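You operate a simulated robot arm through the tools that you are given. There is no shell and no other tool. Be economical: measure what you need, move in short steps, check, and stop when the job is done.

You run a simulated robot arm. Do the job below in one go: nothing can be reset, and whatever is moved stays where it is left.

Task
With the rig off, set the limit collar by the card; run the rod out and home, switch off.

It is judged by the outcome, as a careful person would: the job done as asked, and still so three seconds after it is handed in. It fails if anything else is knocked over, pushed out of place, dropped, spilled or broken.

Robot
A 7-joint arm with a two-finger parallel gripper, fixed in place. Base frame: the origin is at the foot of the arm, x ahead of it, y to its left, z up; the work surface is at about z = 0.86. Units: m, rad, N and s.
With the tool pointing down near the work surface it reaches from about 0.3 to 0.7 m from the base axis. Its first joint turns from -1.152 to 1.152 rad. Payload 1.57 kg.
The TCP is the grasp point between the finger pads, 0.03 m short of the fingertips. In the tool frame z runs along the fingers and y along their closing line. Largest opening 0.11 m; finger width 0.024, thickness 0.012; the body of the gripper, 0.048 by 0.112 m, starts 0.078 m behind the TCP.
Orientation is told as [roll, pitch, yaw] about the base's x, y, z axes, in that order, counted from this pose: with the fingers straight down and closing along the base's y, the tool's x points along the base's -x, its y along +y and its z along -z.

Tools
- The arm moves only by the tool send_rows. Its argument "moves" is one flat list of numbers, 7 for each row, row after row: the shift along the tool's x, y, z in cm, then the turn, a rotation vector about the tool's x, y, z in rad, then the opening, from 0 (shut) to 1 (fully open). In form: [dx, dy, dz, ax, ay, az, gripper, dx, dy, dz, ax, ay, az, gripper, ...]. A call has 1 to 8 rows; each row shifts and turns the commanded pose from where the row before left it, along the tool's axes as they then stand. A row lasts 0.2 s, in which the tool goes at most 0.05 m and 0.15 rad; a call with a longer step from one row to the next is refused whole, and so is a gripper value outside its range. A pose out of reach is approached as far as the arm can. The call stops where the force on the tool passes 60 N (or 10 N more than at its start, if that is more) or the arm is blocked; 0.2 s more then pass. The fingers move at their own pace (about 0.108 m/s each) and stop on an object; they squeeze with about 41 N. The grip force told is the motor's: it shows also when the fingers shut on nothing. Time passes only in rows, and 0.2 s behind the last, so rows that do not move let the fingers close. It gives the time, the measured TCP pose, the force on the tool (base axes), the opening and the grip force at its end, in the units of the frame above (readings bear some noise), with the torque about the TCP (base axes, N m) and any sound that the robot's microphone picked up, and new pictures: "show" is both (left out), scene, wrist or none.
- Cameras (640 x 400 px; columns grow to the right, rows downward): "scene" is fixed at [0.1828, -0.4114, 1.4111]; the picture's right is [0.50, -0.87, 0.00], its down [-0.50, -0.28, -0.82] and it looks along [0.71, 0.41, -0.57] (base axes); focal length 312 px, centre (320, 200). "wrist" rides on the gripper at [0.07, 0.016, -0.141] in the tool frame; the picture's right is [-0.23, 0.97, 0.00], its down [-0.86, -0.20, -0.48] and it looks along [-0.47, -0.11, 0.88] (tool axes); focal length 222 px, centre (320, 200). There is no depth. A picture from a camera that has moved, and an enlarged one, comes with that camera's place and axes in the base frame and with its lens. The place of the scene camera against the robot may be out by one fixed shift of up to 0.012 m in any direction.
- close_up(camera, box): a new picture of the part [left, top, right, bottom] of that camera's present view, enlarged. It takes no simulated time.
- sign_off(): hands the job in; it is judged then, once.

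Go step by step. Nothing tells you positions but the pictures and the camera data: compare them with the known pose of the tool, close in by small moves and look again before you grip or let go. The budget is 120 turns and 200 pictures, counting those below and the enlarged ones. Unless the task says otherwise, let go and move clear before handing in, and close with one line.

The tools are called after "Emit:" as name(argument=value, ...) on one line, values as JSON. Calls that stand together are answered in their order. send_rows: Moves the arm, as the interface text tells. Its arguments: {"type":"object","properties":{"moves":{"type":"array","items":{"type":"number"}},"show":{"type":"string","enum":["both","scene","wrist","none"]}},"required":["moves"]} The other tools are called the same way: close_up (camera, box) takes an enlarged picture of a part of a camera's view; sign_off () hands the job in.

At the start:

```text
t: 0.0
position: [0.3643, -0.1697, 1.2072]
ee_rot: [0.0, -0.001, 0.0]
contact_force: [0.3, -0.4, 0.2]
ft_torque: [-0.01, 0.0, -0.02]
width: 0.1099
gripper_force: 0.0
```

scene: 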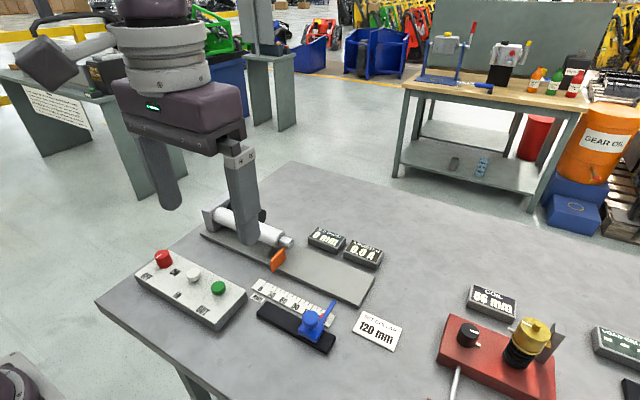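
wrist: 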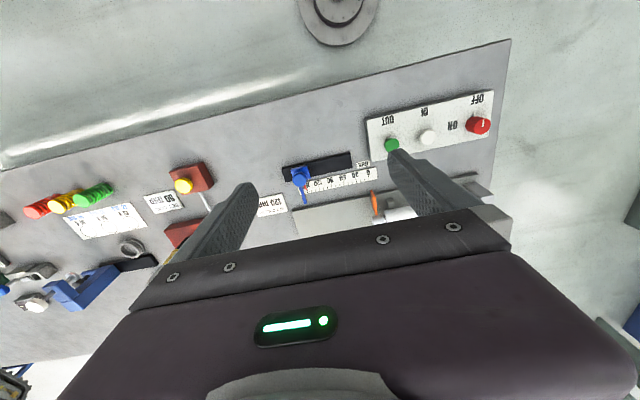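

I see a rig with a control box (red, white, green buttons), a linear actuator with a rod, a ruler, a blue collar on a black rail, and a card that reads 120 mm. I'll enlarge these first.

Emit:
close_up(camera="scene", box=[120, 190, 420, 370])

Emit:
close_up(camera="scene", box=[230, 260, 420, 370])

Emit:
close_up(camera="wrist", box=[240, 80, 520, 250])

Emit:
close_up(camera="scene", box=[120, 240, 260, 330])

```text
2.13 times, centred on (270, 280) of scene
camera zoom: at [0.1828, -0.4114, 1.4111], right [0.5, -0.87, 0.0], down [-0.5, -0.28, -0.82], along [0.71, 0.41, -0.57], focal length 665 px, centre (427, 29)
```

zoom: 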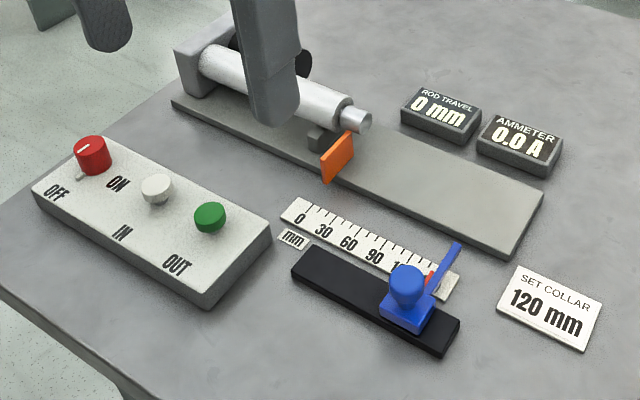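

```text
3.37 times, centred on (325, 315) of scene
camera zoom: at [0.1828, -0.4114, 1.4111], right [0.5, -0.87, 0.0], down [-0.5, -0.28, -0.82], along [0.71, 0.41, -0.57], focal length 1050 px, centre (303, -187)
```

zoom: 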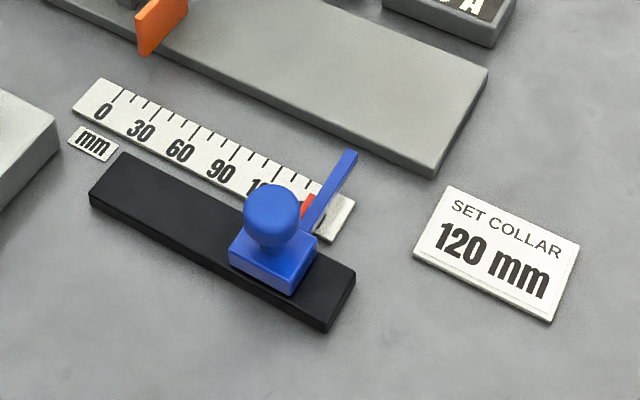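

```text
2.29 times, centred on (380, 165) of wrist
camera zoom: at [0.2958, -0.1528, 1.3483], right [0.23, 0.97, 0.0], down [0.86, -0.2, 0.48], along [0.47, -0.11, -0.88], focal length 508 px, centre (183, 280)
```

zoom: 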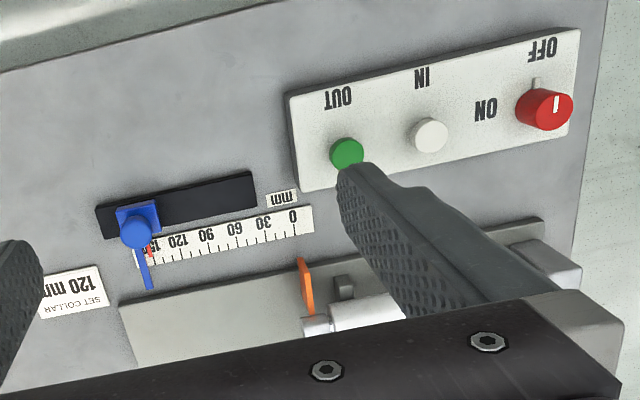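

```text
4.44 times, centred on (190, 285) of scene
camera zoom: at [0.1828, -0.4114, 1.4111], right [0.5, -0.87, 0.0], down [-0.5, -0.28, -0.82], along [0.71, 0.41, -0.57], focal length 1385 px, centre (898, -178)
```

zoom: 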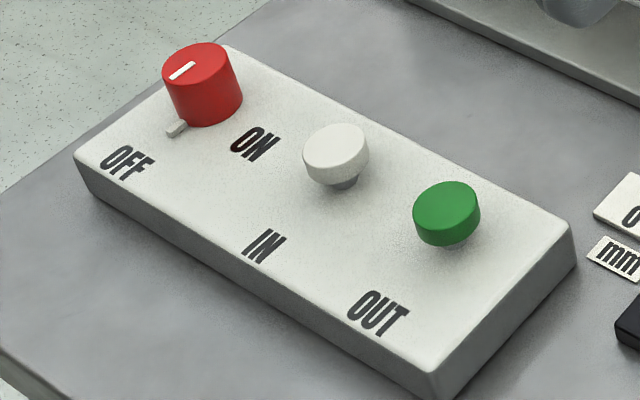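

The switch pointer is at OFF. The blue collar sits near (0.467, -0.23), with a red pointer at about 140–150 on the scale. I'll lower the arm towards it for a clear reading.

Emit:
send_rows(moves=[-0.5, -1.7, 3.5, 0, 0, 0, 1, -0.5, -1.7, 3.5, 0, 0, 0, 1, -0.5, -1.6, 3.5, 0, 0, 0, 1, 0, 0, 0, 0, 0, 0, 1], show="wrist")

Emit:
close_up(camera="wrist", box=[230, 100, 430, 225])

```text
t: 1.0
position: [0.3802, -0.2207, 1.1029]
ee_rot: [0.001, 0.0, 0.001]
contact_force: [0.5, 0.3, 0.2]
ft_torque: [0.02, -0.04, -0.01]
width: 0.1097
gripper_force: 0.1
camera wrist: at [0.3121, -0.2036, 1.2431], right [0.23, 0.97, 0.0], down [0.85, -0.2, 0.48], along [0.47, -0.11, -0.88], focal length 222 px, centre (320, 200)
```

wrist: 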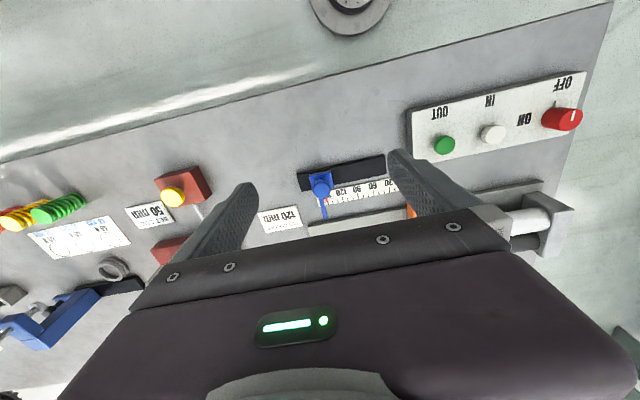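

```text
3.20 times, centred on (330, 162) of wrist
camera zoom: at [0.3121, -0.2036, 1.2431], right [0.23, 0.97, 0.0], down [0.85, -0.2, 0.48], along [0.47, -0.11, -0.88], focal length 711 px, centre (288, 320)
```

zoom: 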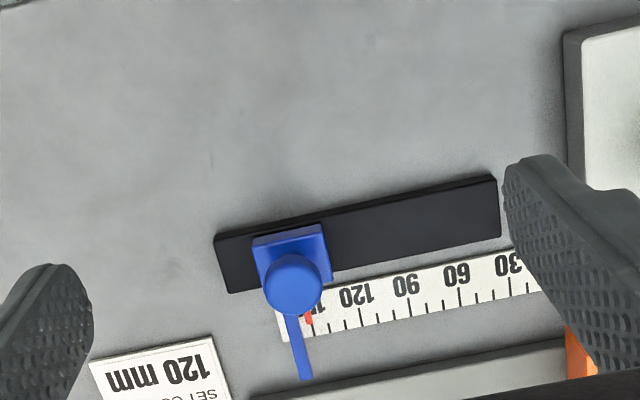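

The pointer reads about 150, so the collar has to move about 30 mm in +y. The knob centre triangulates to about (0.474, -0.239, 0.905). I'll move above it and check.

Emit:
send_rows(moves=[-3.1, -0.6, 3.0, 0, 0, 0, 0.8, -3.1, -0.6, 3.0, 0, 0, 0, 0.7, -3.2, -0.6, 3.0, 0, 0, 0, 0.7, 0, 0, 2.3, 0, 0, 0, 0.7, 0, 0, 0, 0, 0, 0, 0.7])

Emit:
close_up(camera="scene", box=[230, 240, 420, 360])

```text
t: 2.2
position: [0.4731, -0.2396, 0.9879]
ee_rot: [0.0, 0.0, 0.002]
contact_force: [-0.2, 0.1, 0.1]
ft_torque: [0.02, 0.0, -0.02]
width: 0.0771
gripper_force: 0.1
camera wrist: at [0.405, -0.2234, 1.1286], right [0.23, 0.97, 0.0], down [0.85, -0.2, 0.48], along [0.47, -0.11, -0.88], focal length 222 px, centre (320, 200)
```

scene: 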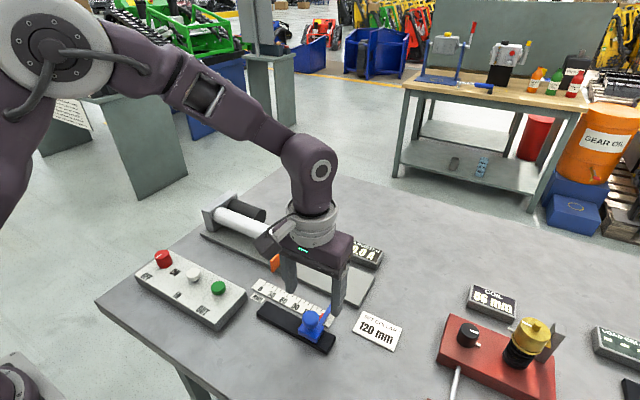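
wrist: 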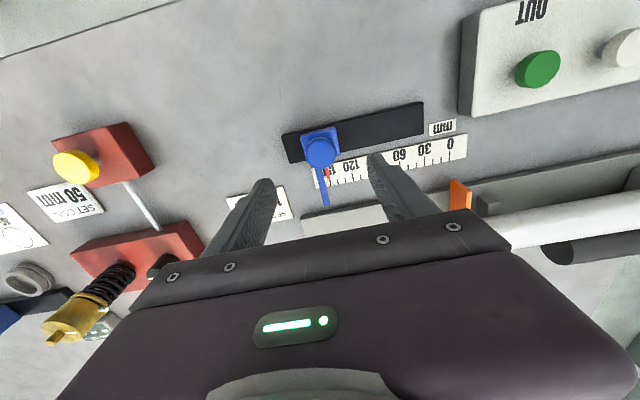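

```text
3.33 times, centred on (325, 300) of scene
camera zoom: at [0.1829, -0.4114, 1.4111], right [0.5, -0.87, 0.0], down [-0.5, -0.28, -0.82], along [0.71, 0.41, -0.57], focal length 1039 px, centre (303, -133)
```

zoom: 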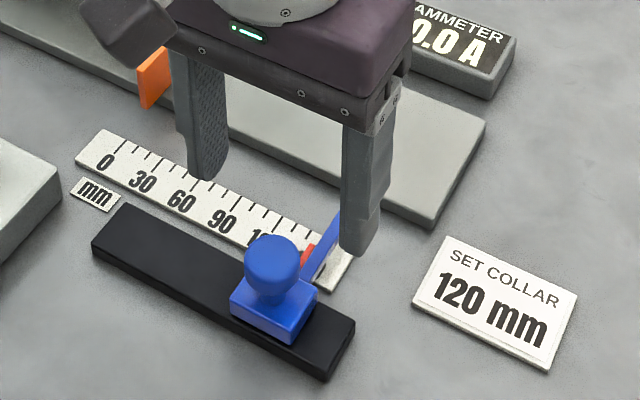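

The knob now reads as about (0.468, -0.238), with its top near 0.92. I'll lower around it with the fingers well open and check again.

Emit:
send_rows(moves=[0.4, 0.1, 2.5, 0, 0, 0, 0.7, 0, 0, 2.5, 0, 0, 0, 0.7, 0, 0, 0, 0, 0, 0, 0.7])

Emit:
close_up(camera="scene", box=[230, 240, 420, 360])

Emit:
close_up(camera="wrist", box=[240, 80, 440, 205])

```text
t: 3.0
position: [0.4684, -0.2365, 0.9383]
ee_rot: [0.0, -0.001, -0.001]
contact_force: [-0.2, -0.2, 0.1]
ft_torque: [0.02, 0.03, 0.01]
width: 0.0771
gripper_force: 0.1
camera wrist: at [0.3999, -0.2213, 1.0797], right [0.23, 0.97, 0.0], down [0.86, -0.2, 0.48], along [0.47, -0.11, -0.88], focal length 222 px, centre (320, 200)
```

scene: 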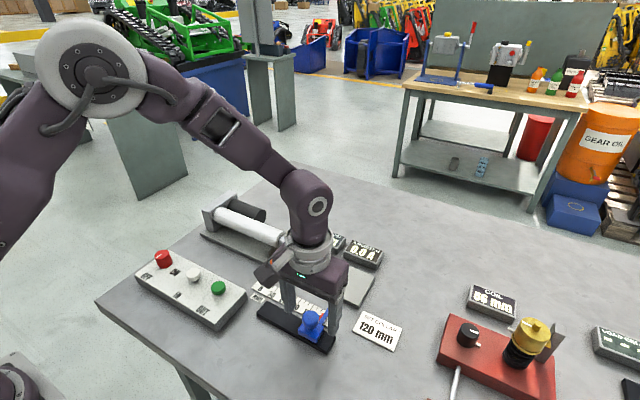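
wrist: 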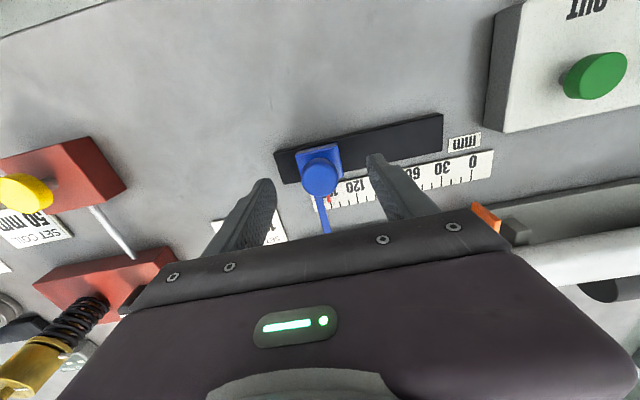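

```text
3.33 times, centred on (325, 300) of scene
camera zoom: at [0.1828, -0.4114, 1.4111], right [0.5, -0.87, 0.0], down [-0.5, -0.28, -0.82], along [0.71, 0.41, -0.57], focal length 1039 px, centre (303, -133)
```

zoom: 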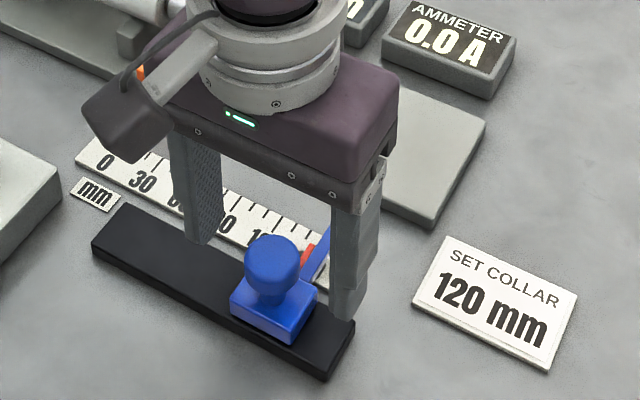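

```text
3.20 times, centred on (340, 142) of wrist
camera zoom: at [0.3999, -0.2213, 1.0797], right [0.23, 0.97, 0.0], down [0.86, -0.2, 0.48], along [0.47, -0.11, -0.88], focal length 711 px, centre (256, 384)
```

zoom: 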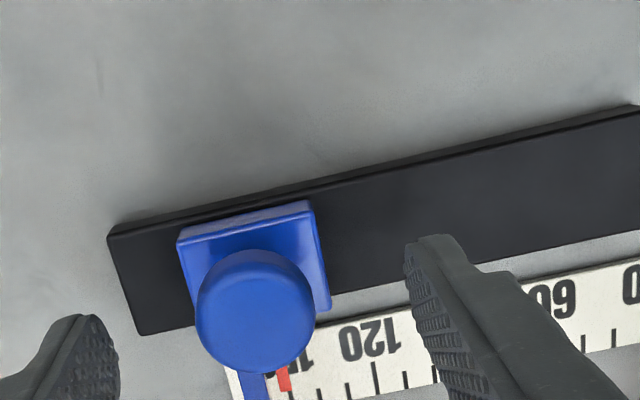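

The knob is centred between the fingers. I'll lower 1.2 cm and close on the cap.

Emit:
send_rows(moves=[0, -0.1, 1.2, 0, 0, 0, 0.7, 0, 0, 0, 0, 0, 0, 0.7, 0, 0, 0, 0, 0, 0, 0.2, 0, 0, 0, 0, 0, 0, 0.2], show="none")

Emit:
close_up(camera="scene", box=[230, 240, 420, 360])

Emit:
close_up(camera="wrist", box=[240, 80, 440, 205])

```text
t: 4.0
position: [0.4683, -0.2372, 0.9281]
ee_rot: [0.002, 0.0, -0.002]
contact_force: [0.1, 9.7, 0.4]
ft_torque: [0.2, -0.03, 0.02]
width: 0.0296
gripper_force: 39.2
```

```text
3.33 times, centred on (325, 300) of scene
camera zoom: at [0.1828, -0.4112, 1.4112], right [0.5, -0.87, 0.0], down [-0.5, -0.28, -0.82], along [0.71, 0.41, -0.57], focal length 1039 px, centre (303, -133)
```

zoom: 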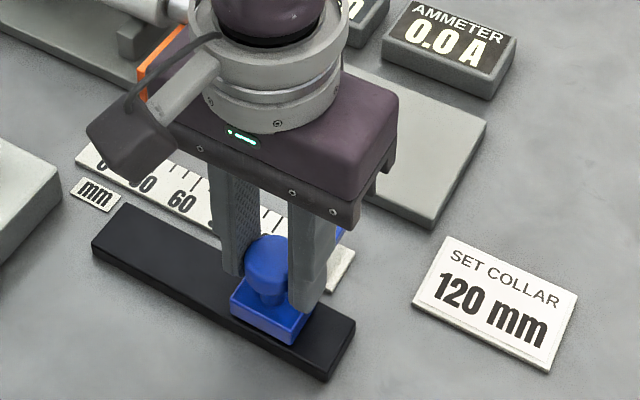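

```text
3.20 times, centred on (340, 142) of wrist
camera zoom: at [0.4001, -0.2215, 1.0677], right [0.23, 0.97, 0.0], down [0.86, -0.2, 0.48], along [0.47, -0.11, -0.88], focal length 711 px, centre (256, 384)
```

zoom: 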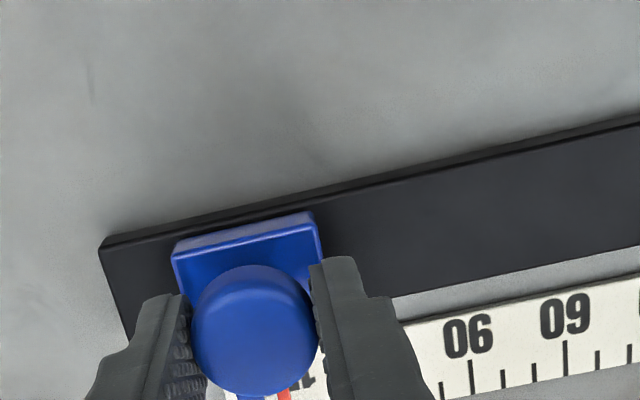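

I have the knob (29.6 mm wide). The scale puts 120 at y ≈ -0.208 and the pointer at about -0.237, so I'll slide it +y in steps.

Emit:
send_rows(moves=[0, 0.5, 0, 0, 0, 0, 0.2, 0, 0.5, 0, 0, 0, 0, 0.2, 0, 0, 0, 0, 0, 0, 0.2], show="none")

Emit:
close_up(camera="scene", box=[230, 240, 420, 360])

```text
t: 4.8
position: [0.4685, -0.2272, 0.9271]
ee_rot: [0.002, 0.002, -0.003]
contact_force: [-6.4, -1.3, -20.8]
ft_torque: [-0.09, -0.61, -0.11]
width: 0.0295
gripper_force: 38.9
```

```text
3.33 times, centred on (325, 300) of scene
camera zoom: at [0.183, -0.4116, 1.4111], right [0.5, -0.87, 0.0], down [-0.5, -0.28, -0.82], along [0.71, 0.41, -0.57], focal length 1039 px, centre (303, -133)
```

zoom: 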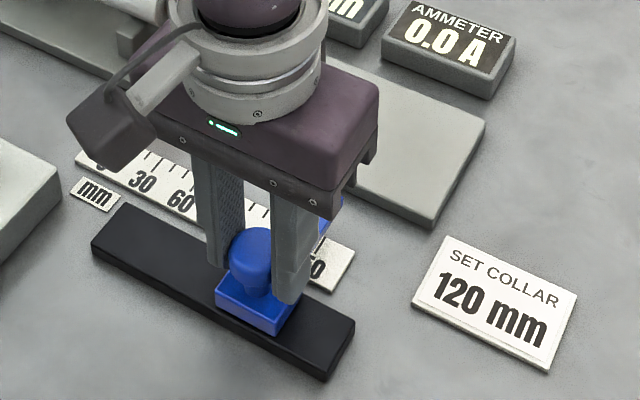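

It slides with light load. I'll go on another 19 mm.

Emit:
send_rows(moves=[0, 0.5, 0, 0, 0, 0, 0.2, 0, 0.5, 0, 0, 0, 0, 0.2, 0, 0.5, 0, 0, 0, 0, 0.2, 0, 0.35, 0, 0, 0, 0, 0.2, 0, 0, 0, 0, 0, 0, 0.2], show="none")

Emit:
close_up(camera="scene", box=[230, 240, 420, 360])

Emit:
close_up(camera="wrist", box=[240, 80, 440, 205])

```text
t: 6.0
position: [0.4678, -0.2085, 0.9268]
ee_rot: [0.0, 0.002, 0.0]
contact_force: [-11.8, -1.1, -4.5]
ft_torque: [-0.06, 1.07, 0.07]
width: 0.0295
gripper_force: 39.3
```

```text
3.33 times, centred on (325, 300) of scene
camera zoom: at [0.1826, -0.4115, 1.4112], right [0.5, -0.87, 0.0], down [-0.5, -0.28, -0.82], along [0.71, 0.41, -0.57], focal length 1039 px, centre (303, -133)
```

zoom: 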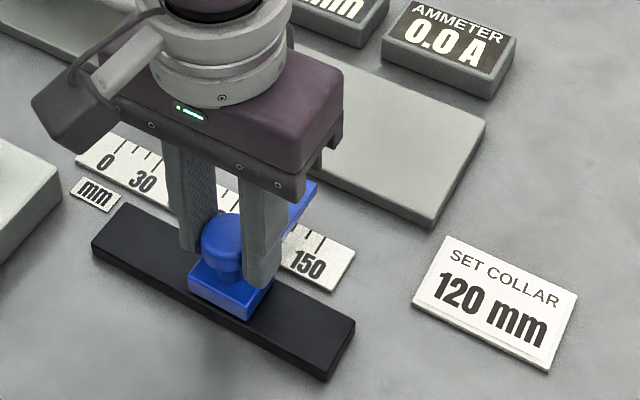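

```text
3.20 times, centred on (340, 142) of wrist
camera zoom: at [0.4, -0.1932, 1.0679], right [0.23, 0.97, 0.0], down [0.86, -0.2, 0.48], along [0.47, -0.11, -0.88], focal length 711 px, centre (256, 384)
```

zoom: 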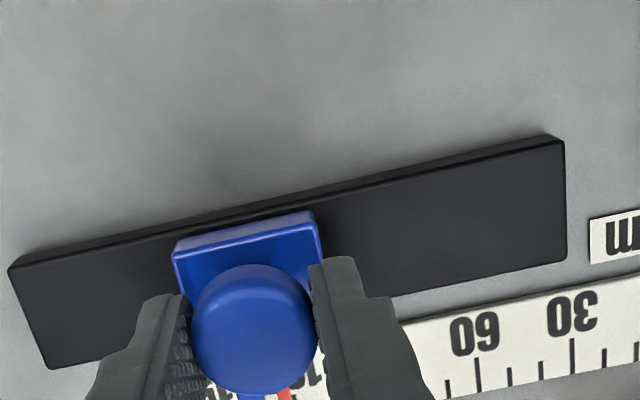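

The pointer should be near 120. I'll let go and rise for an unobstructed reading.

Emit:
send_rows(moves=[0, 0, 0, 0, 0, 0, 0.7, 0, 0, 0, 0, 0, 0, 0.7, 0, 0, -4, 0, 0, 0, 0.7, 2, 0, -4, 0, 0, 0, 0.7, 3, 0, -3, 0, 0, 0, 0.7, 2, 0, 0, 0, 0, 0, 0.7, 0, 0, 0, 0, 0, 0, 0.7], show="wrist")

Emit:
close_up(camera="scene", box=[250, 270, 350, 340])

Emit:
close_up(camera="wrist", box=[280, 130, 400, 205])

```text
t: 7.6
position: [0.399, -0.2079, 1.037]
ee_rot: [0.0, 0.001, -0.001]
contact_force: [-0.5, -0.4, 0.3]
ft_torque: [0.01, 0.02, 0.01]
width: 0.0772
gripper_force: 0.1
camera wrist: at [0.3301, -0.1921, 1.1779], right [0.23, 0.97, 0.0], down [0.86, -0.2, 0.48], along [0.47, -0.11, -0.88], focal length 222 px, centre (320, 200)
```

wrist: 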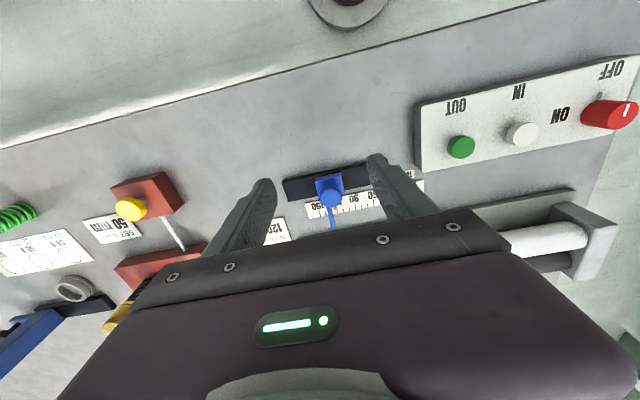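

```text
5.71 times, centred on (300, 305) of scene
camera zoom: at [0.1828, -0.4114, 1.4111], right [0.5, -0.87, 0.0], down [-0.5, -0.28, -0.82], along [0.71, 0.41, -0.57], focal length 1781 px, centre (434, -400)
```

zoom: 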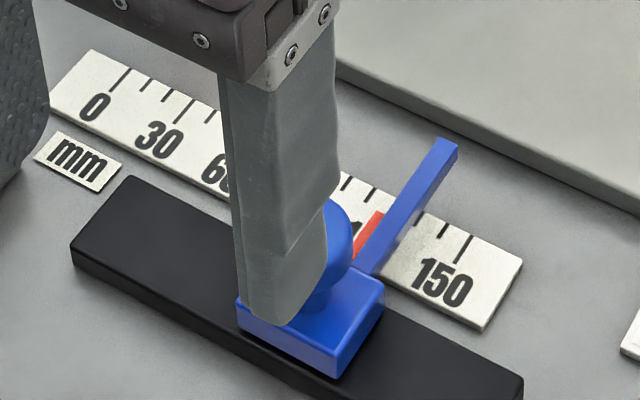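

```text
5.33 times, centred on (340, 168) of wrist
camera zoom: at [0.3301, -0.1921, 1.1779], right [0.23, 0.97, 0.0], down [0.86, -0.2, 0.48], along [0.47, -0.11, -0.88], focal length 1185 px, centre (213, 373)
```

zoom: 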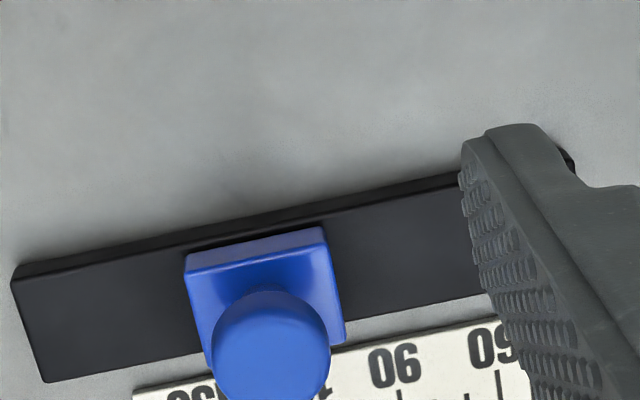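

The pointer lies lower in the wrist view, so I'll enlarge that part.

Emit:
close_up(camera="wrist", box=[296, 180, 392, 240])

```text
6.67 times, centred on (344, 210) of wrist
camera zoom: at [0.3301, -0.1921, 1.1779], right [0.23, 0.97, 0.0], down [0.86, -0.2, 0.48], along [0.47, -0.11, -0.88], focal length 1481 px, centre (160, 133)
```

zoom: 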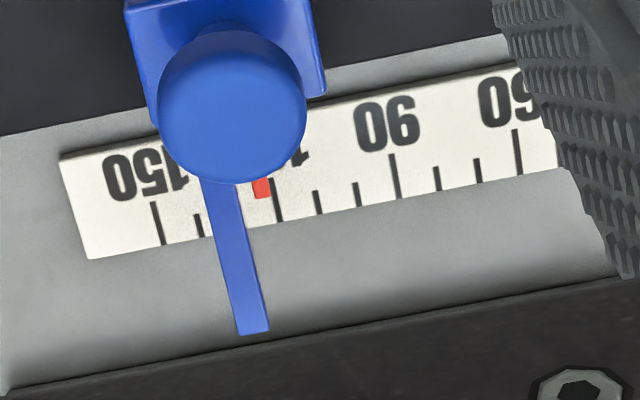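

The wrist view suggests the pointer is 2–3 mm on the high side. I'll take a closer view to be sure.

Emit:
send_rows(moves=[-2, -0.8, 2.8, 0, 0, 0, 1, -2, -0.8, 2.8, 0, 0, 0, 1, 0, 0, 0, 0, 0, 0, 1], show="wrist")

Emit:
close_up(camera="wrist", box=[296, 170, 392, 230])

Emit:
close_up(camera="scene", box=[250, 270, 350, 340])

```text
t: 8.4
position: [0.4405, -0.2255, 0.9816]
ee_rot: [-0.001, 0.0, 0.0]
contact_force: [-0.2, 0.1, -0.2]
ft_torque: [0.02, 0.01, 0.0]
width: 0.1099
gripper_force: 0.1
camera wrist: at [0.371, -0.2084, 1.1222], right [0.23, 0.97, 0.0], down [0.85, -0.2, 0.48], along [0.47, -0.11, -0.88], focal length 222 px, centre (320, 200)
```

wrist: 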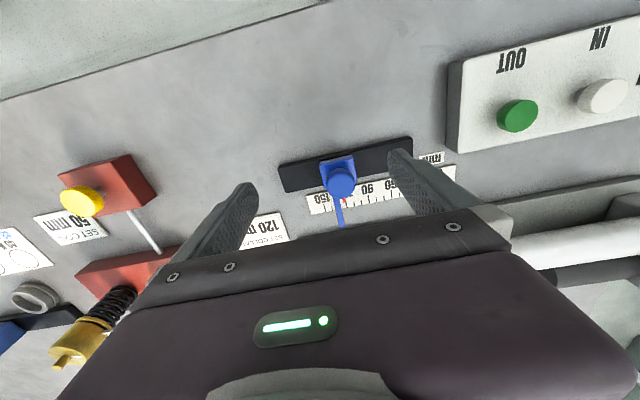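

```text
6.67 times, centred on (344, 200) of wrist
camera zoom: at [0.371, -0.2084, 1.1222], right [0.23, 0.97, 0.0], down [0.85, -0.2, 0.48], along [0.47, -0.11, -0.88], focal length 1481 px, centre (160, 200)
```

zoom: 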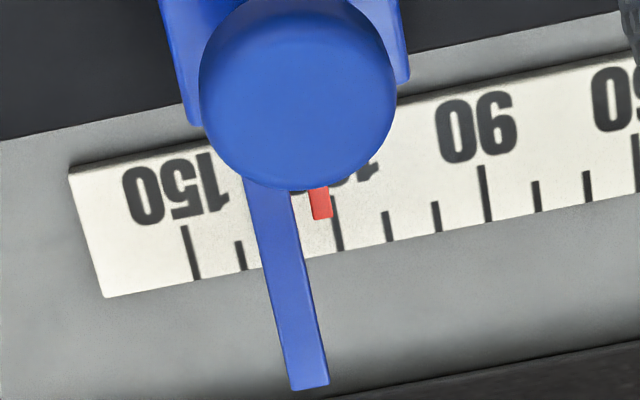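

```text
5.71 times, centred on (300, 305) of scene
camera zoom: at [0.1828, -0.4114, 1.4111], right [0.5, -0.87, 0.0], down [-0.5, -0.28, -0.82], along [0.71, 0.41, -0.57], focal length 1781 px, centre (434, -400)
```

zoom: 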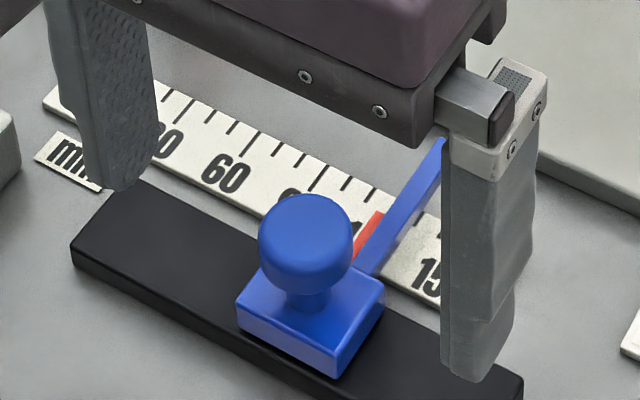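

The pointer reads about 122.8, so I need 2.8 mm more in +y. I'll re-grip centred on the corrected position, and closing will nudge the collar there.

Emit:
send_rows(moves=[-1.5, 0.94, 0, 0, 0, 0, 0.7, -1.5, 0.94, 0, 0, 0, 0, 0.7, 0, 0, 2.7, 0, 0, 0, 0.7, 0, 0, 2.7, 0, 0, 0, 0.7, 0, 0, 0, 0, 0, 0, 0.7, 0, 0, 0, 0, 0, 0, 0.2, 0, 0, 0, 0, 0, 0, 0.2, 0, 0, 0, 0, 0, 0, 0.2], show="none")

Emit:
send_rows(moves=[0, 0, 0, 0, 0, 0, 0.7, 0, 0, 0, 0, 0, 0, 0.7, 0, 0, -2.7, 0, 0, 0, 0.7, 0, 0, -2.7, 0, 0, 0, 0.7, 3, -0.2, 0, 0, 0, 0, 1, 0, 0, 0, 0, 0, 0, 1], show="none")

Emit:
close_up(camera="wrist", box=[272, 170, 368, 230])

```text
t: 10.2
position: [0.4705, -0.2038, 0.9269]
ee_rot: [-0.001, 0.002, 0.0]
contact_force: [0.1, 0.7, -5.7]
ft_torque: [0.06, -0.2, -0.02]
width: 0.0294
gripper_force: 39.4
```

```text
t: 11.6
position: [0.439, -0.2072, 0.9828]
ee_rot: [0.0, -0.001, 0.0]
contact_force: [-0.1, 0.3, -0.7]
ft_torque: [0.02, 0.03, 0.02]
width: 0.1101
gripper_force: 0.1
```

```text
6.67 times, centred on (320, 200) of wrist
camera zoom: at [0.3697, -0.1916, 1.1224], right [0.23, 0.97, 0.0], down [0.85, -0.2, 0.48], along [0.47, -0.11, -0.88], focal length 1481 px, centre (320, 200)
```

zoom: 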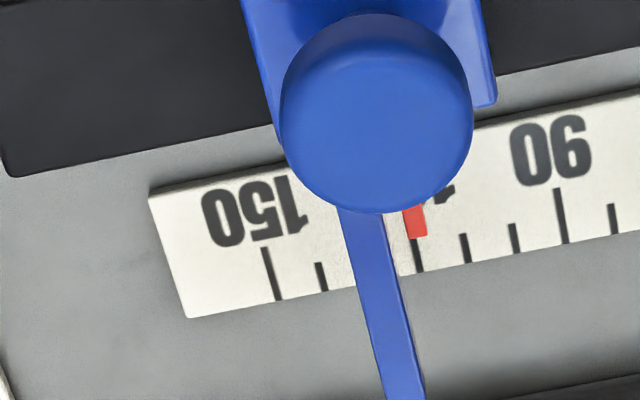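

It now looks within about 1 mm of 120. I'll check it without parallax, with the camera at the pointer's y.

Emit:
send_rows(moves=[0, -1.6, 0, 0, 0, 0, 1, 0, 0, 0, 0, 0, 0, 1], show="none")

Emit:
close_up(camera="wrist", box=[312, 180, 376, 220])

Emit:
close_up(camera="scene", box=[250, 270, 350, 340])

```text
t: 12.2
position: [0.4386, -0.2226, 0.9823]
ee_rot: [-0.001, 0.001, 0.0]
contact_force: [-0.2, 0.5, 0.3]
ft_torque: [0.03, 0.03, 0.0]
width: 0.11
gripper_force: 0.0
```

```text
10.00 times, centred on (344, 200) of wrist
camera zoom: at [0.3698, -0.2071, 1.1227], right [0.23, 0.97, 0.0], down [0.86, -0.2, 0.48], along [0.47, -0.11, -0.88], focal length 2221 px, centre (80, 200)
```

zoom: 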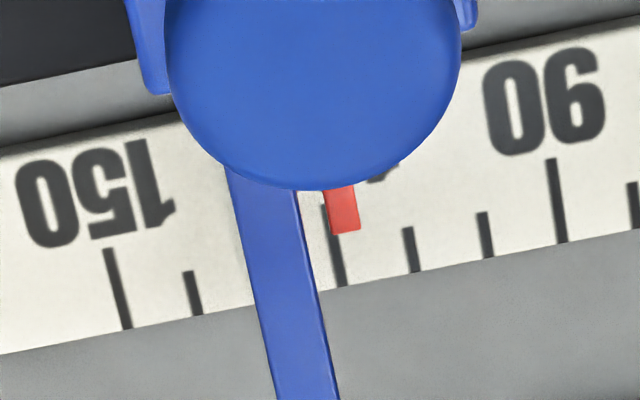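

```text
5.71 times, centred on (300, 305) of scene
camera zoom: at [0.1828, -0.4114, 1.4111], right [0.5, -0.87, 0.0], down [-0.5, -0.28, -0.82], along [0.71, 0.41, -0.57], focal length 1781 px, centre (434, -400)
```

zoom: 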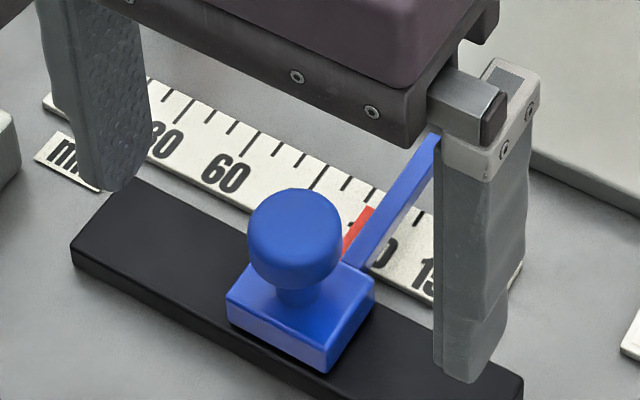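

The pointer reads about 118.3, a 1.7 mm overshoot. I'll re-grip 1.7 mm further towards -y.

Emit:
send_rows(moves=[-1.5, 0.8, 0, 0, 0, 0, 0.7, -1.5, 0.83, 0, 0, 0, 0, 0.7, 0, 0, 2.7, 0, 0, 0, 0.7, 0, 0, 2.7, 0, 0, 0, 0.7, 0, 0, 0, 0, 0, 0, 0.7, 0, 0, 0, 0, 0, 0, 0.2, 0, 0, 0, 0, 0, 0, 0.2, 0, 0, 0, 0, 0, 0, 0.2], show="none")

Emit:
send_rows(moves=[0, 0, 0, 0, 0, 0, 0.7, 0, 0, 0, 0, 0, 0, 0.7, 0, 0, -2.7, 0, 0, 0, 0.7, 0, 0, -2.7, 0, 0, 0, 0.7, 1.5, -0.8, 0, 0, 0, 0, 1, 1.5, -0.83, 0, 0, 0, 0, 1, 0, 0, 0, 0, 0, 0, 1], show="none")

Emit:
close_up(camera="wrist", box=[312, 180, 376, 220])

```text
t: 14.0
position: [0.4701, -0.2079, 0.9288]
ee_rot: [-0.001, -0.001, -0.001]
contact_force: [-0.3, -0.5, -9.7]
ft_torque: [-0.08, -0.48, 0.0]
width: 0.0296
gripper_force: 39.7
```

```text
t: 15.6
position: [0.4373, -0.2249, 0.9804]
ee_rot: [0.001, 0.0, -0.001]
contact_force: [-0.9, 0.4, -0.9]
ft_torque: [-0.01, -0.01, -0.03]
width: 0.1099
gripper_force: 0.1
```

```text
10.00 times, centred on (344, 200) of wrist
camera zoom: at [0.3701, -0.2083, 1.1214], right [0.23, 0.97, 0.0], down [0.86, -0.2, 0.48], along [0.47, -0.11, -0.88], focal length 2221 px, centre (80, 200)
```

zoom: 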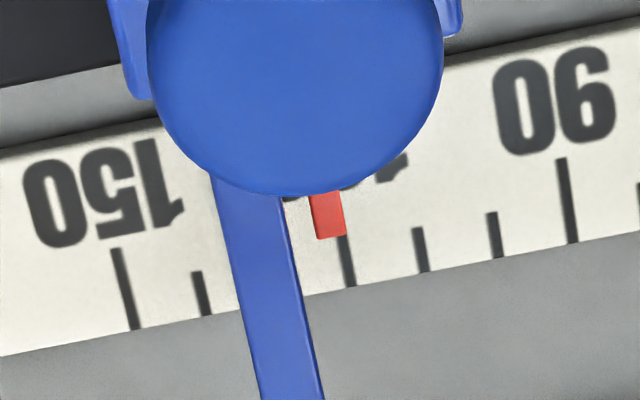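

It now reads about 121.6. The measured held y tracks the reading, and 120 corresponds to y ≈ -0.2057. I'll re-grip and nudge using that reading.

Emit:
send_rows(moves=[-1.5, 0.8, 0, 0, 0, 0, 0.7, -1.5, 0.83, 0, 0, 0, 0, 0.7, 0, 0, 2.7, 0, 0, 0, 0.7, 0, 0, 2.7, 0, 0, 0, 0.7, 0, 0, 0, 0, 0, 0, 0.7, 0, 0, 0, 0, 0, 0, 0.2, 0, 0, 0, 0, 0, 0, 0.2, 0, 0, 0, 0, 0, 0, 0.2], show="none")

Emit:
send_rows(moves=[0, 0.16, 0, 0, 0, 0, 0.2, 0, 0, 0, 0, 0, 0, 0.2, 0, 0, 0, 0, 0, 0, 0.2], show="none")

Emit:
send_rows(moves=[0, 0, 0, 0, 0, 0, 0.2], show="none")

Emit:
send_rows(moves=[0, 0, 0, 0, 0, 0, 0.2], show="none")

Emit:
close_up(camera="wrist", box=[288, 180, 352, 220])

```text
t: 17.4
position: [0.469, -0.2071, 0.9249]
ee_rot: [0.001, 0.002, 0.001]
contact_force: [-0.6, -1.1, -7.1]
ft_torque: [-0.04, -0.41, -0.05]
width: 0.0295
gripper_force: 38.9
```

```text
t: 18.2
position: [0.4684, -0.2055, 0.9257]
ee_rot: [0.003, 0.001, 0.0]
contact_force: [-2.9, -1.3, -19.4]
ft_torque: [-0.07, -0.43, -0.06]
width: 0.0293
gripper_force: 39.1
```

```text
t: 18.6
position: [0.4706, -0.2059, 0.9255]
ee_rot: [0.002, 0.002, 0.0]
contact_force: [-4.8, -0.6, -21.9]
ft_torque: [0.01, -0.03, -0.01]
width: 0.0294
gripper_force: 38.8
```

```text
t: 19.0
position: [0.4695, -0.2056, 0.9245]
ee_rot: [0.002, 0.002, 0.002]
contact_force: [-6.2, -0.3, -23.9]
ft_torque: [-0.02, 0.15, 0.02]
width: 0.0292
gripper_force: 39.6
```

```text
10.00 times, centred on (320, 200) of wrist
camera zoom: at [0.401, -0.1899, 1.0667], right [0.23, 0.97, 0.0], down [0.86, -0.2, 0.48], along [0.46, -0.11, -0.88], focal length 2221 px, centre (320, 200)
```

zoom: 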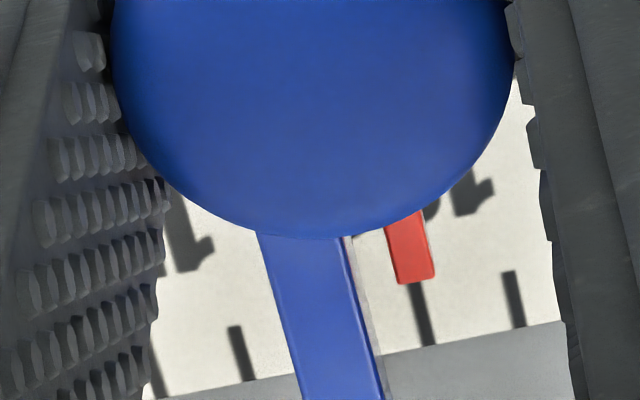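

In the grip the pointer aligns with the 120 tick. I'll release, back off and verify.

Emit:
send_rows(moves=[0, 0, 0, 0, 0, 0, 0.7, 0, 0, 0, 0, 0, 0, 0.7, 0, 0, -2.7, 0, 0, 0, 0.7, 0, 0, -2.7, 0, 0, 0, 0.7, 1.5, -0.8, 0, 0, 0, 0, 1, 1.5, -0.9, 0, 0, 0, 0, 1, 0, 0, 0, 0, 0, 0, 1], show="none")

Emit:
close_up(camera="wrist", box=[312, 180, 376, 220])

```text
t: 20.6
position: [0.4393, -0.2221, 0.9827]
ee_rot: [0.0, 0.0, 0.001]
contact_force: [0.7, -0.1, -0.2]
ft_torque: [0.0, 0.0, 0.02]
width: 0.11
gripper_force: 0.0
```

```text
10.00 times, centred on (344, 200) of wrist
camera zoom: at [0.3704, -0.2064, 1.122], right [0.23, 0.97, 0.0], down [0.86, -0.2, 0.48], along [0.47, -0.11, -0.88], focal length 2221 px, centre (80, 200)
```

zoom: 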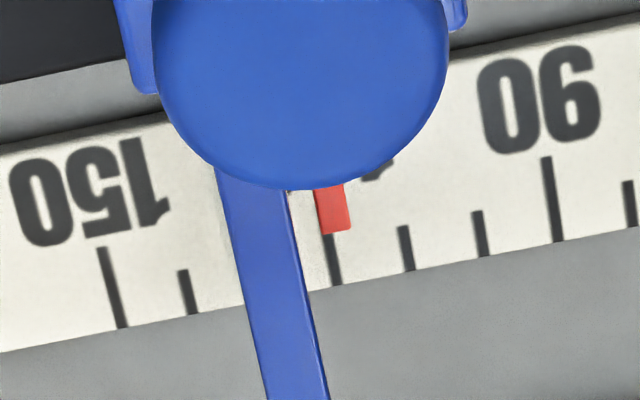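

It reads about 119.1, which is close. I'll make one fine correction of 0.8 mm.

Emit:
send_rows(moves=[-1.5, 0.8, 0, 0, 0, 0, 0.7, -1.5, 0.82, 0, 0, 0, 0, 0.7, 0, 0, 2.7, 0, 0, 0, 0.7, 0, 0, 2.7, 0, 0, 0, 0.7, 0, 0, 0, 0, 0, 0, 0.7, 0, 0, 0, 0, 0, 0, 0.2, 0, 0, 0, 0, 0, 0, 0.2], show="none")

Emit:
send_rows(moves=[0, 0, 0, 0, 0, 0, 0.7, 0, 0, 0, 0, 0, 0, 0.7, 0, 0, -2.7, 0, 0, 0, 0.7, 0, 0, -2.7, 0, 0, 0, 0.7, 1.5, -0.8, 0, 0, 0, 0, 1, 1.5, -0.82, 0, 0, 0, 0, 1, 0, 0, 0, 0, 0, 0, 1], show="none")

Emit:
close_up(camera="wrist", box=[312, 180, 376, 220])

```text
t: 22.2
position: [0.469, -0.2071, 0.9258]
ee_rot: [0.0, 0.0, 0.001]
contact_force: [-0.5, 0.4, -5.7]
ft_torque: [-0.05, -0.11, 0.07]
width: 0.0296
gripper_force: 39.0
```

```text
t: 23.8
position: [0.44, -0.2238, 0.981]
ee_rot: [0.0, 0.0, -0.001]
contact_force: [-0.1, 0.3, -0.3]
ft_torque: [-0.01, 0.01, 0.01]
width: 0.1102
gripper_force: 0.0
```

```text
10.00 times, centred on (344, 200) of wrist
camera zoom: at [0.371, -0.2072, 1.1218], right [0.23, 0.97, 0.0], down [0.86, -0.2, 0.48], along [0.47, -0.11, -0.88], focal length 2221 px, centre (80, 200)
```

zoom: 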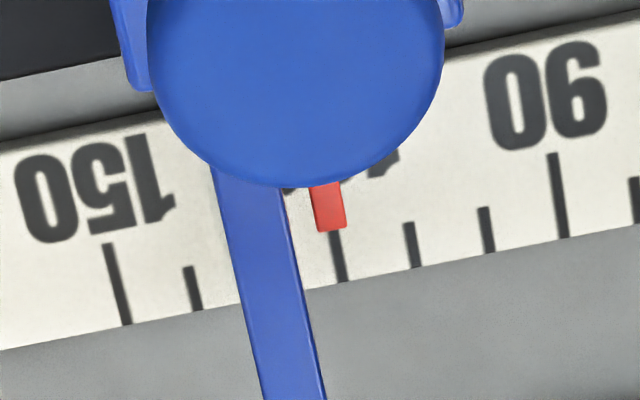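

The collar now reads about 120.5, which is good. Next I'll go to the switch at about (0.434, 0.115), rising first.

Emit:
send_rows(moves=[1, 0, -4, 0, 0, 0, 0.8, 1, 4.6, -1, 0, 0, 0, 0.6, 1, 4.8, 0, 0, 0, 0, 0.6, 1, 4.8, 0, 0, 0, 0, 0.6, 1, 4.8, 0, 0, 0, 0, 0.6, 1, 4.8, 0, 0, 0, 0, 0.6, 0, 4.6, 0, 0, 0, 0, 0.6, 0, 4, 0, 0, 0, 0, 0.6])

Emit:
close_up(camera="wrist", box=[240, 80, 440, 205])

Emit:
close_up(camera="scene", box=[230, 240, 420, 360])

```text
t: 25.6
position: [0.3809, 0.1008, 1.0329]
ee_rot: [0.0, -0.002, -0.002]
contact_force: [0.2, -0.3, 0.0]
ft_torque: [-0.02, -0.01, 0.01]
width: 0.0658
gripper_force: 0.1
camera wrist: at [0.312, 0.1161, 1.1732], right [0.23, 0.97, 0.0], down [0.85, -0.2, 0.48], along [0.47, -0.11, -0.88], focal length 222 px, centre (320, 200)
```

scene: 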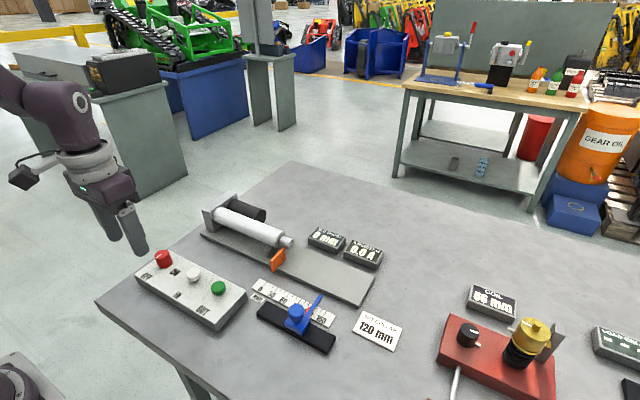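
wrist: 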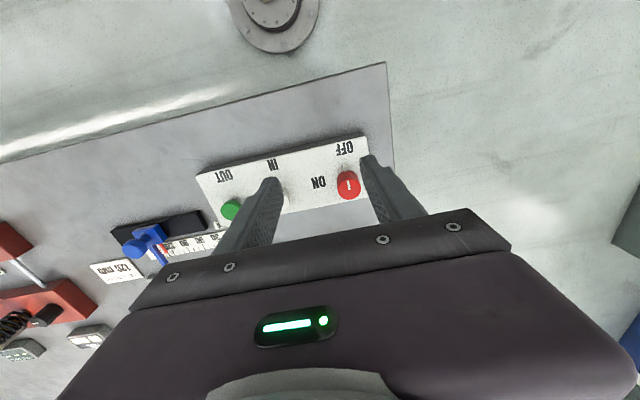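

```text
3.20 times, centred on (340, 142) of wrist
camera zoom: at [0.312, 0.1161, 1.1732], right [0.23, 0.97, 0.0], down [0.85, -0.2, 0.48], along [0.47, -0.11, -0.88], focal length 711 px, centre (256, 384)
```

zoom: 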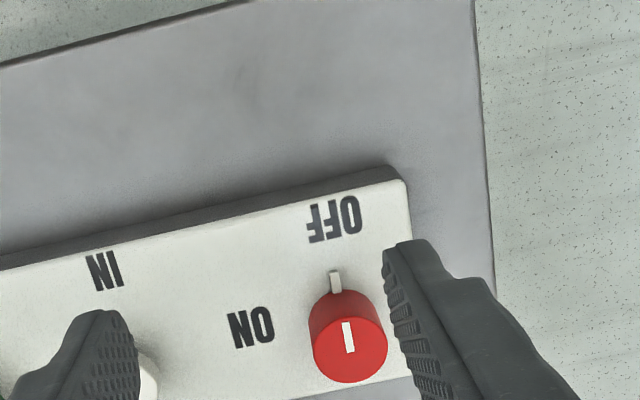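

```text
3.33 times, centred on (325, 300) of scene
camera zoom: at [0.1828, -0.4114, 1.4111], right [0.5, -0.87, 0.0], down [-0.5, -0.28, -0.82], along [0.71, 0.41, -0.57], focal length 1039 px, centre (303, -133)
```

zoom: 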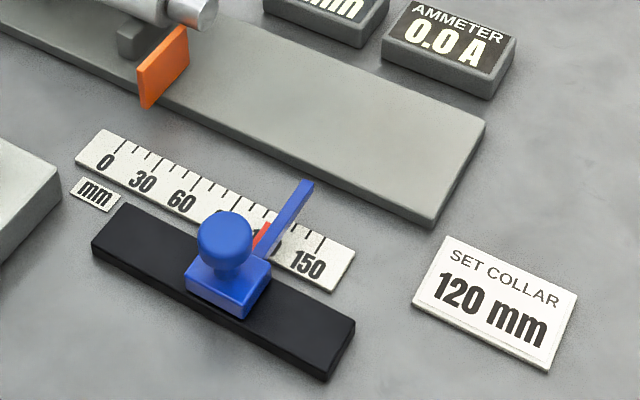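

The rig is intact and the switch is still at OFF. Its knob is about (0.440, 0.123), so I'll go above it with a half-open gripper.

Emit:
send_rows(moves=[-3, 1.1, 2, 0, 0, 0, 0.5, -2.9, 1.1, 2, 0, 0, 0, 0.5, 0, 0, 1.8, 0, 0, 0, 0.5, 0, 0, 0, 0, 0, 0, 0.5])

Emit:
close_up(camera="wrist", box=[240, 80, 440, 205])

Emit:
close_up(camera="scene", box=[110, 200, 270, 300])

```text
t: 26.6
position: [0.4409, 0.1233, 0.974]
ee_rot: [0.0, 0.0, -0.001]
contact_force: [-0.5, 0.4, 0.2]
ft_torque: [0.0, 0.01, -0.04]
width: 0.0552
gripper_force: 0.1
camera wrist: at [0.3709, 0.1374, 1.1148], right [0.23, 0.97, 0.0], down [0.85, -0.2, 0.48], along [0.47, -0.11, -0.88], focal length 222 px, centre (320, 200)
```

scene: 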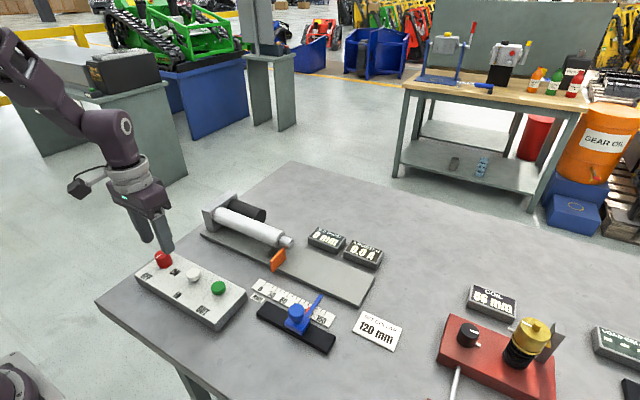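
wrist: 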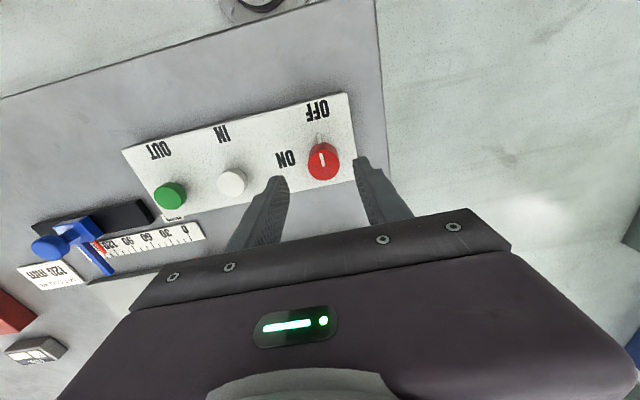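

```text
3.20 times, centred on (340, 142) of wrist
camera zoom: at [0.3709, 0.1374, 1.1148], right [0.23, 0.97, 0.0], down [0.85, -0.2, 0.48], along [0.47, -0.11, -0.88], focal length 711 px, centre (256, 384)
```

zoom: 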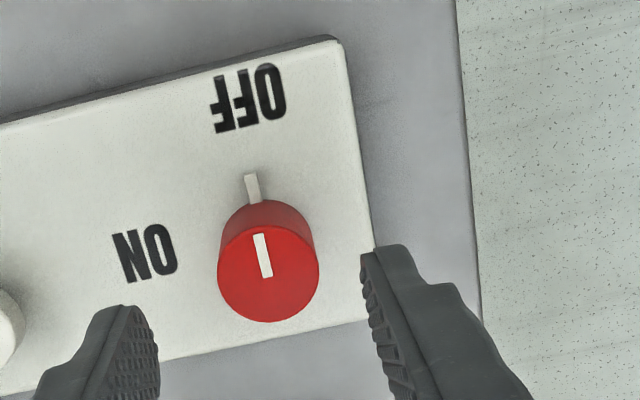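

```text
4.00 times, centred on (190, 250) of scene
camera zoom: at [0.1829, -0.4114, 1.4111], right [0.5, -0.87, 0.0], down [-0.5, -0.28, -0.82], along [0.71, 0.41, -0.57], focal length 1247 px, centre (840, 0)
```

zoom: 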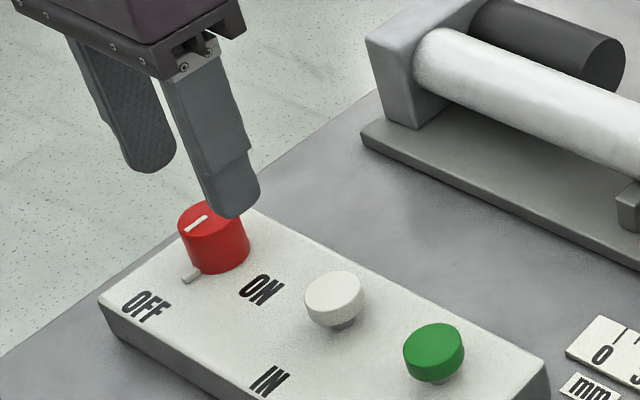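

The knob's centre is about (0.442, 0.124) with its top near z 0.917. ON is a 90° counter-clockwise turn seen from above. I'll lower and grip it, then look.

Emit:
send_rows(moves=[-0.1, 0.1, 2.2, 0, 0, 0, 0.5, 0, 0, 2.2, 0, 0, 0, 0.5, 0, 0, 0, 0, 0, 0, 0.5, 0, 0, 0, 0, 0, 0, 0.15, 0, 0, 0, 0, 0, 0, 0.15], show="none")

Emit:
close_up(camera="scene", box=[110, 200, 270, 300])

```text
t: 27.8
position: [0.4399, 0.126, 0.9288]
ee_rot: [0.002, -0.002, 0.0]
contact_force: [-0.9, 11.1, -10.2]
ft_torque: [-0.13, -0.9, 0.01]
width: 0.0295
gripper_force: 39.4
```

```text
4.00 times, centred on (190, 250) of scene
camera zoom: at [0.183, -0.4111, 1.4112], right [0.5, -0.87, 0.0], down [-0.5, -0.28, -0.82], along [0.71, 0.41, -0.57], focal length 1247 px, centre (840, 0)
```

zoom: 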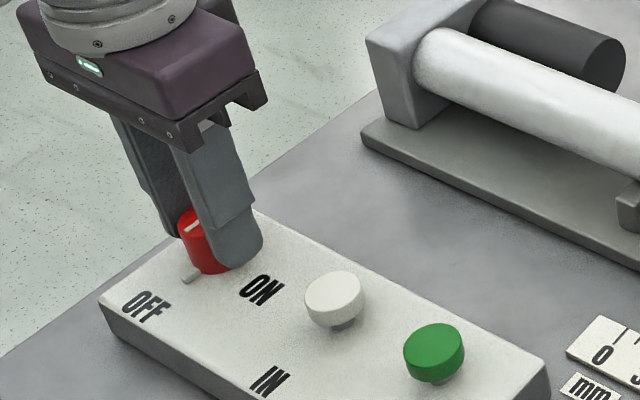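

I have the knob with a small side load, so I'll centre by 1.5 mm and begin turning.

Emit:
send_rows(moves=[0, 0.15, 0, 0, 0, 0, 0.15, 0, 0, 0, 0, 0, -0.13, 0.15, 0, 0, 0, 0, 0, -0.13, 0.15, 0, 0, 0, 0, 0, -0.13, 0.15, 0, 0, 0, 0, 0, 0, 0.15], show="none")

Emit:
close_up(camera="scene", box=[110, 200, 270, 300])

```text
t: 29.0
position: [0.4396, 0.1248, 0.9288]
ee_rot: [0.0, 0.0, 0.391]
contact_force: [5.3, -12.3, -29.1]
ft_torque: [0.16, 0.11, 0.01]
width: 0.0298
gripper_force: 38.8
```

```text
4.00 times, centred on (190, 250) of scene
camera zoom: at [0.1834, -0.4116, 1.411], right [0.5, -0.87, 0.0], down [-0.5, -0.28, -0.82], along [0.71, 0.41, -0.57], focal length 1247 px, centre (840, 0)
```

zoom: 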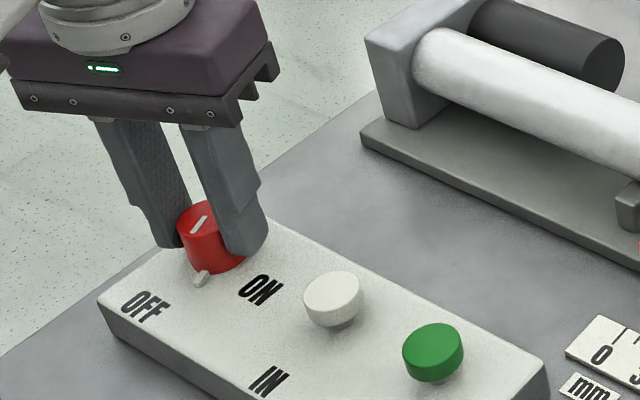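

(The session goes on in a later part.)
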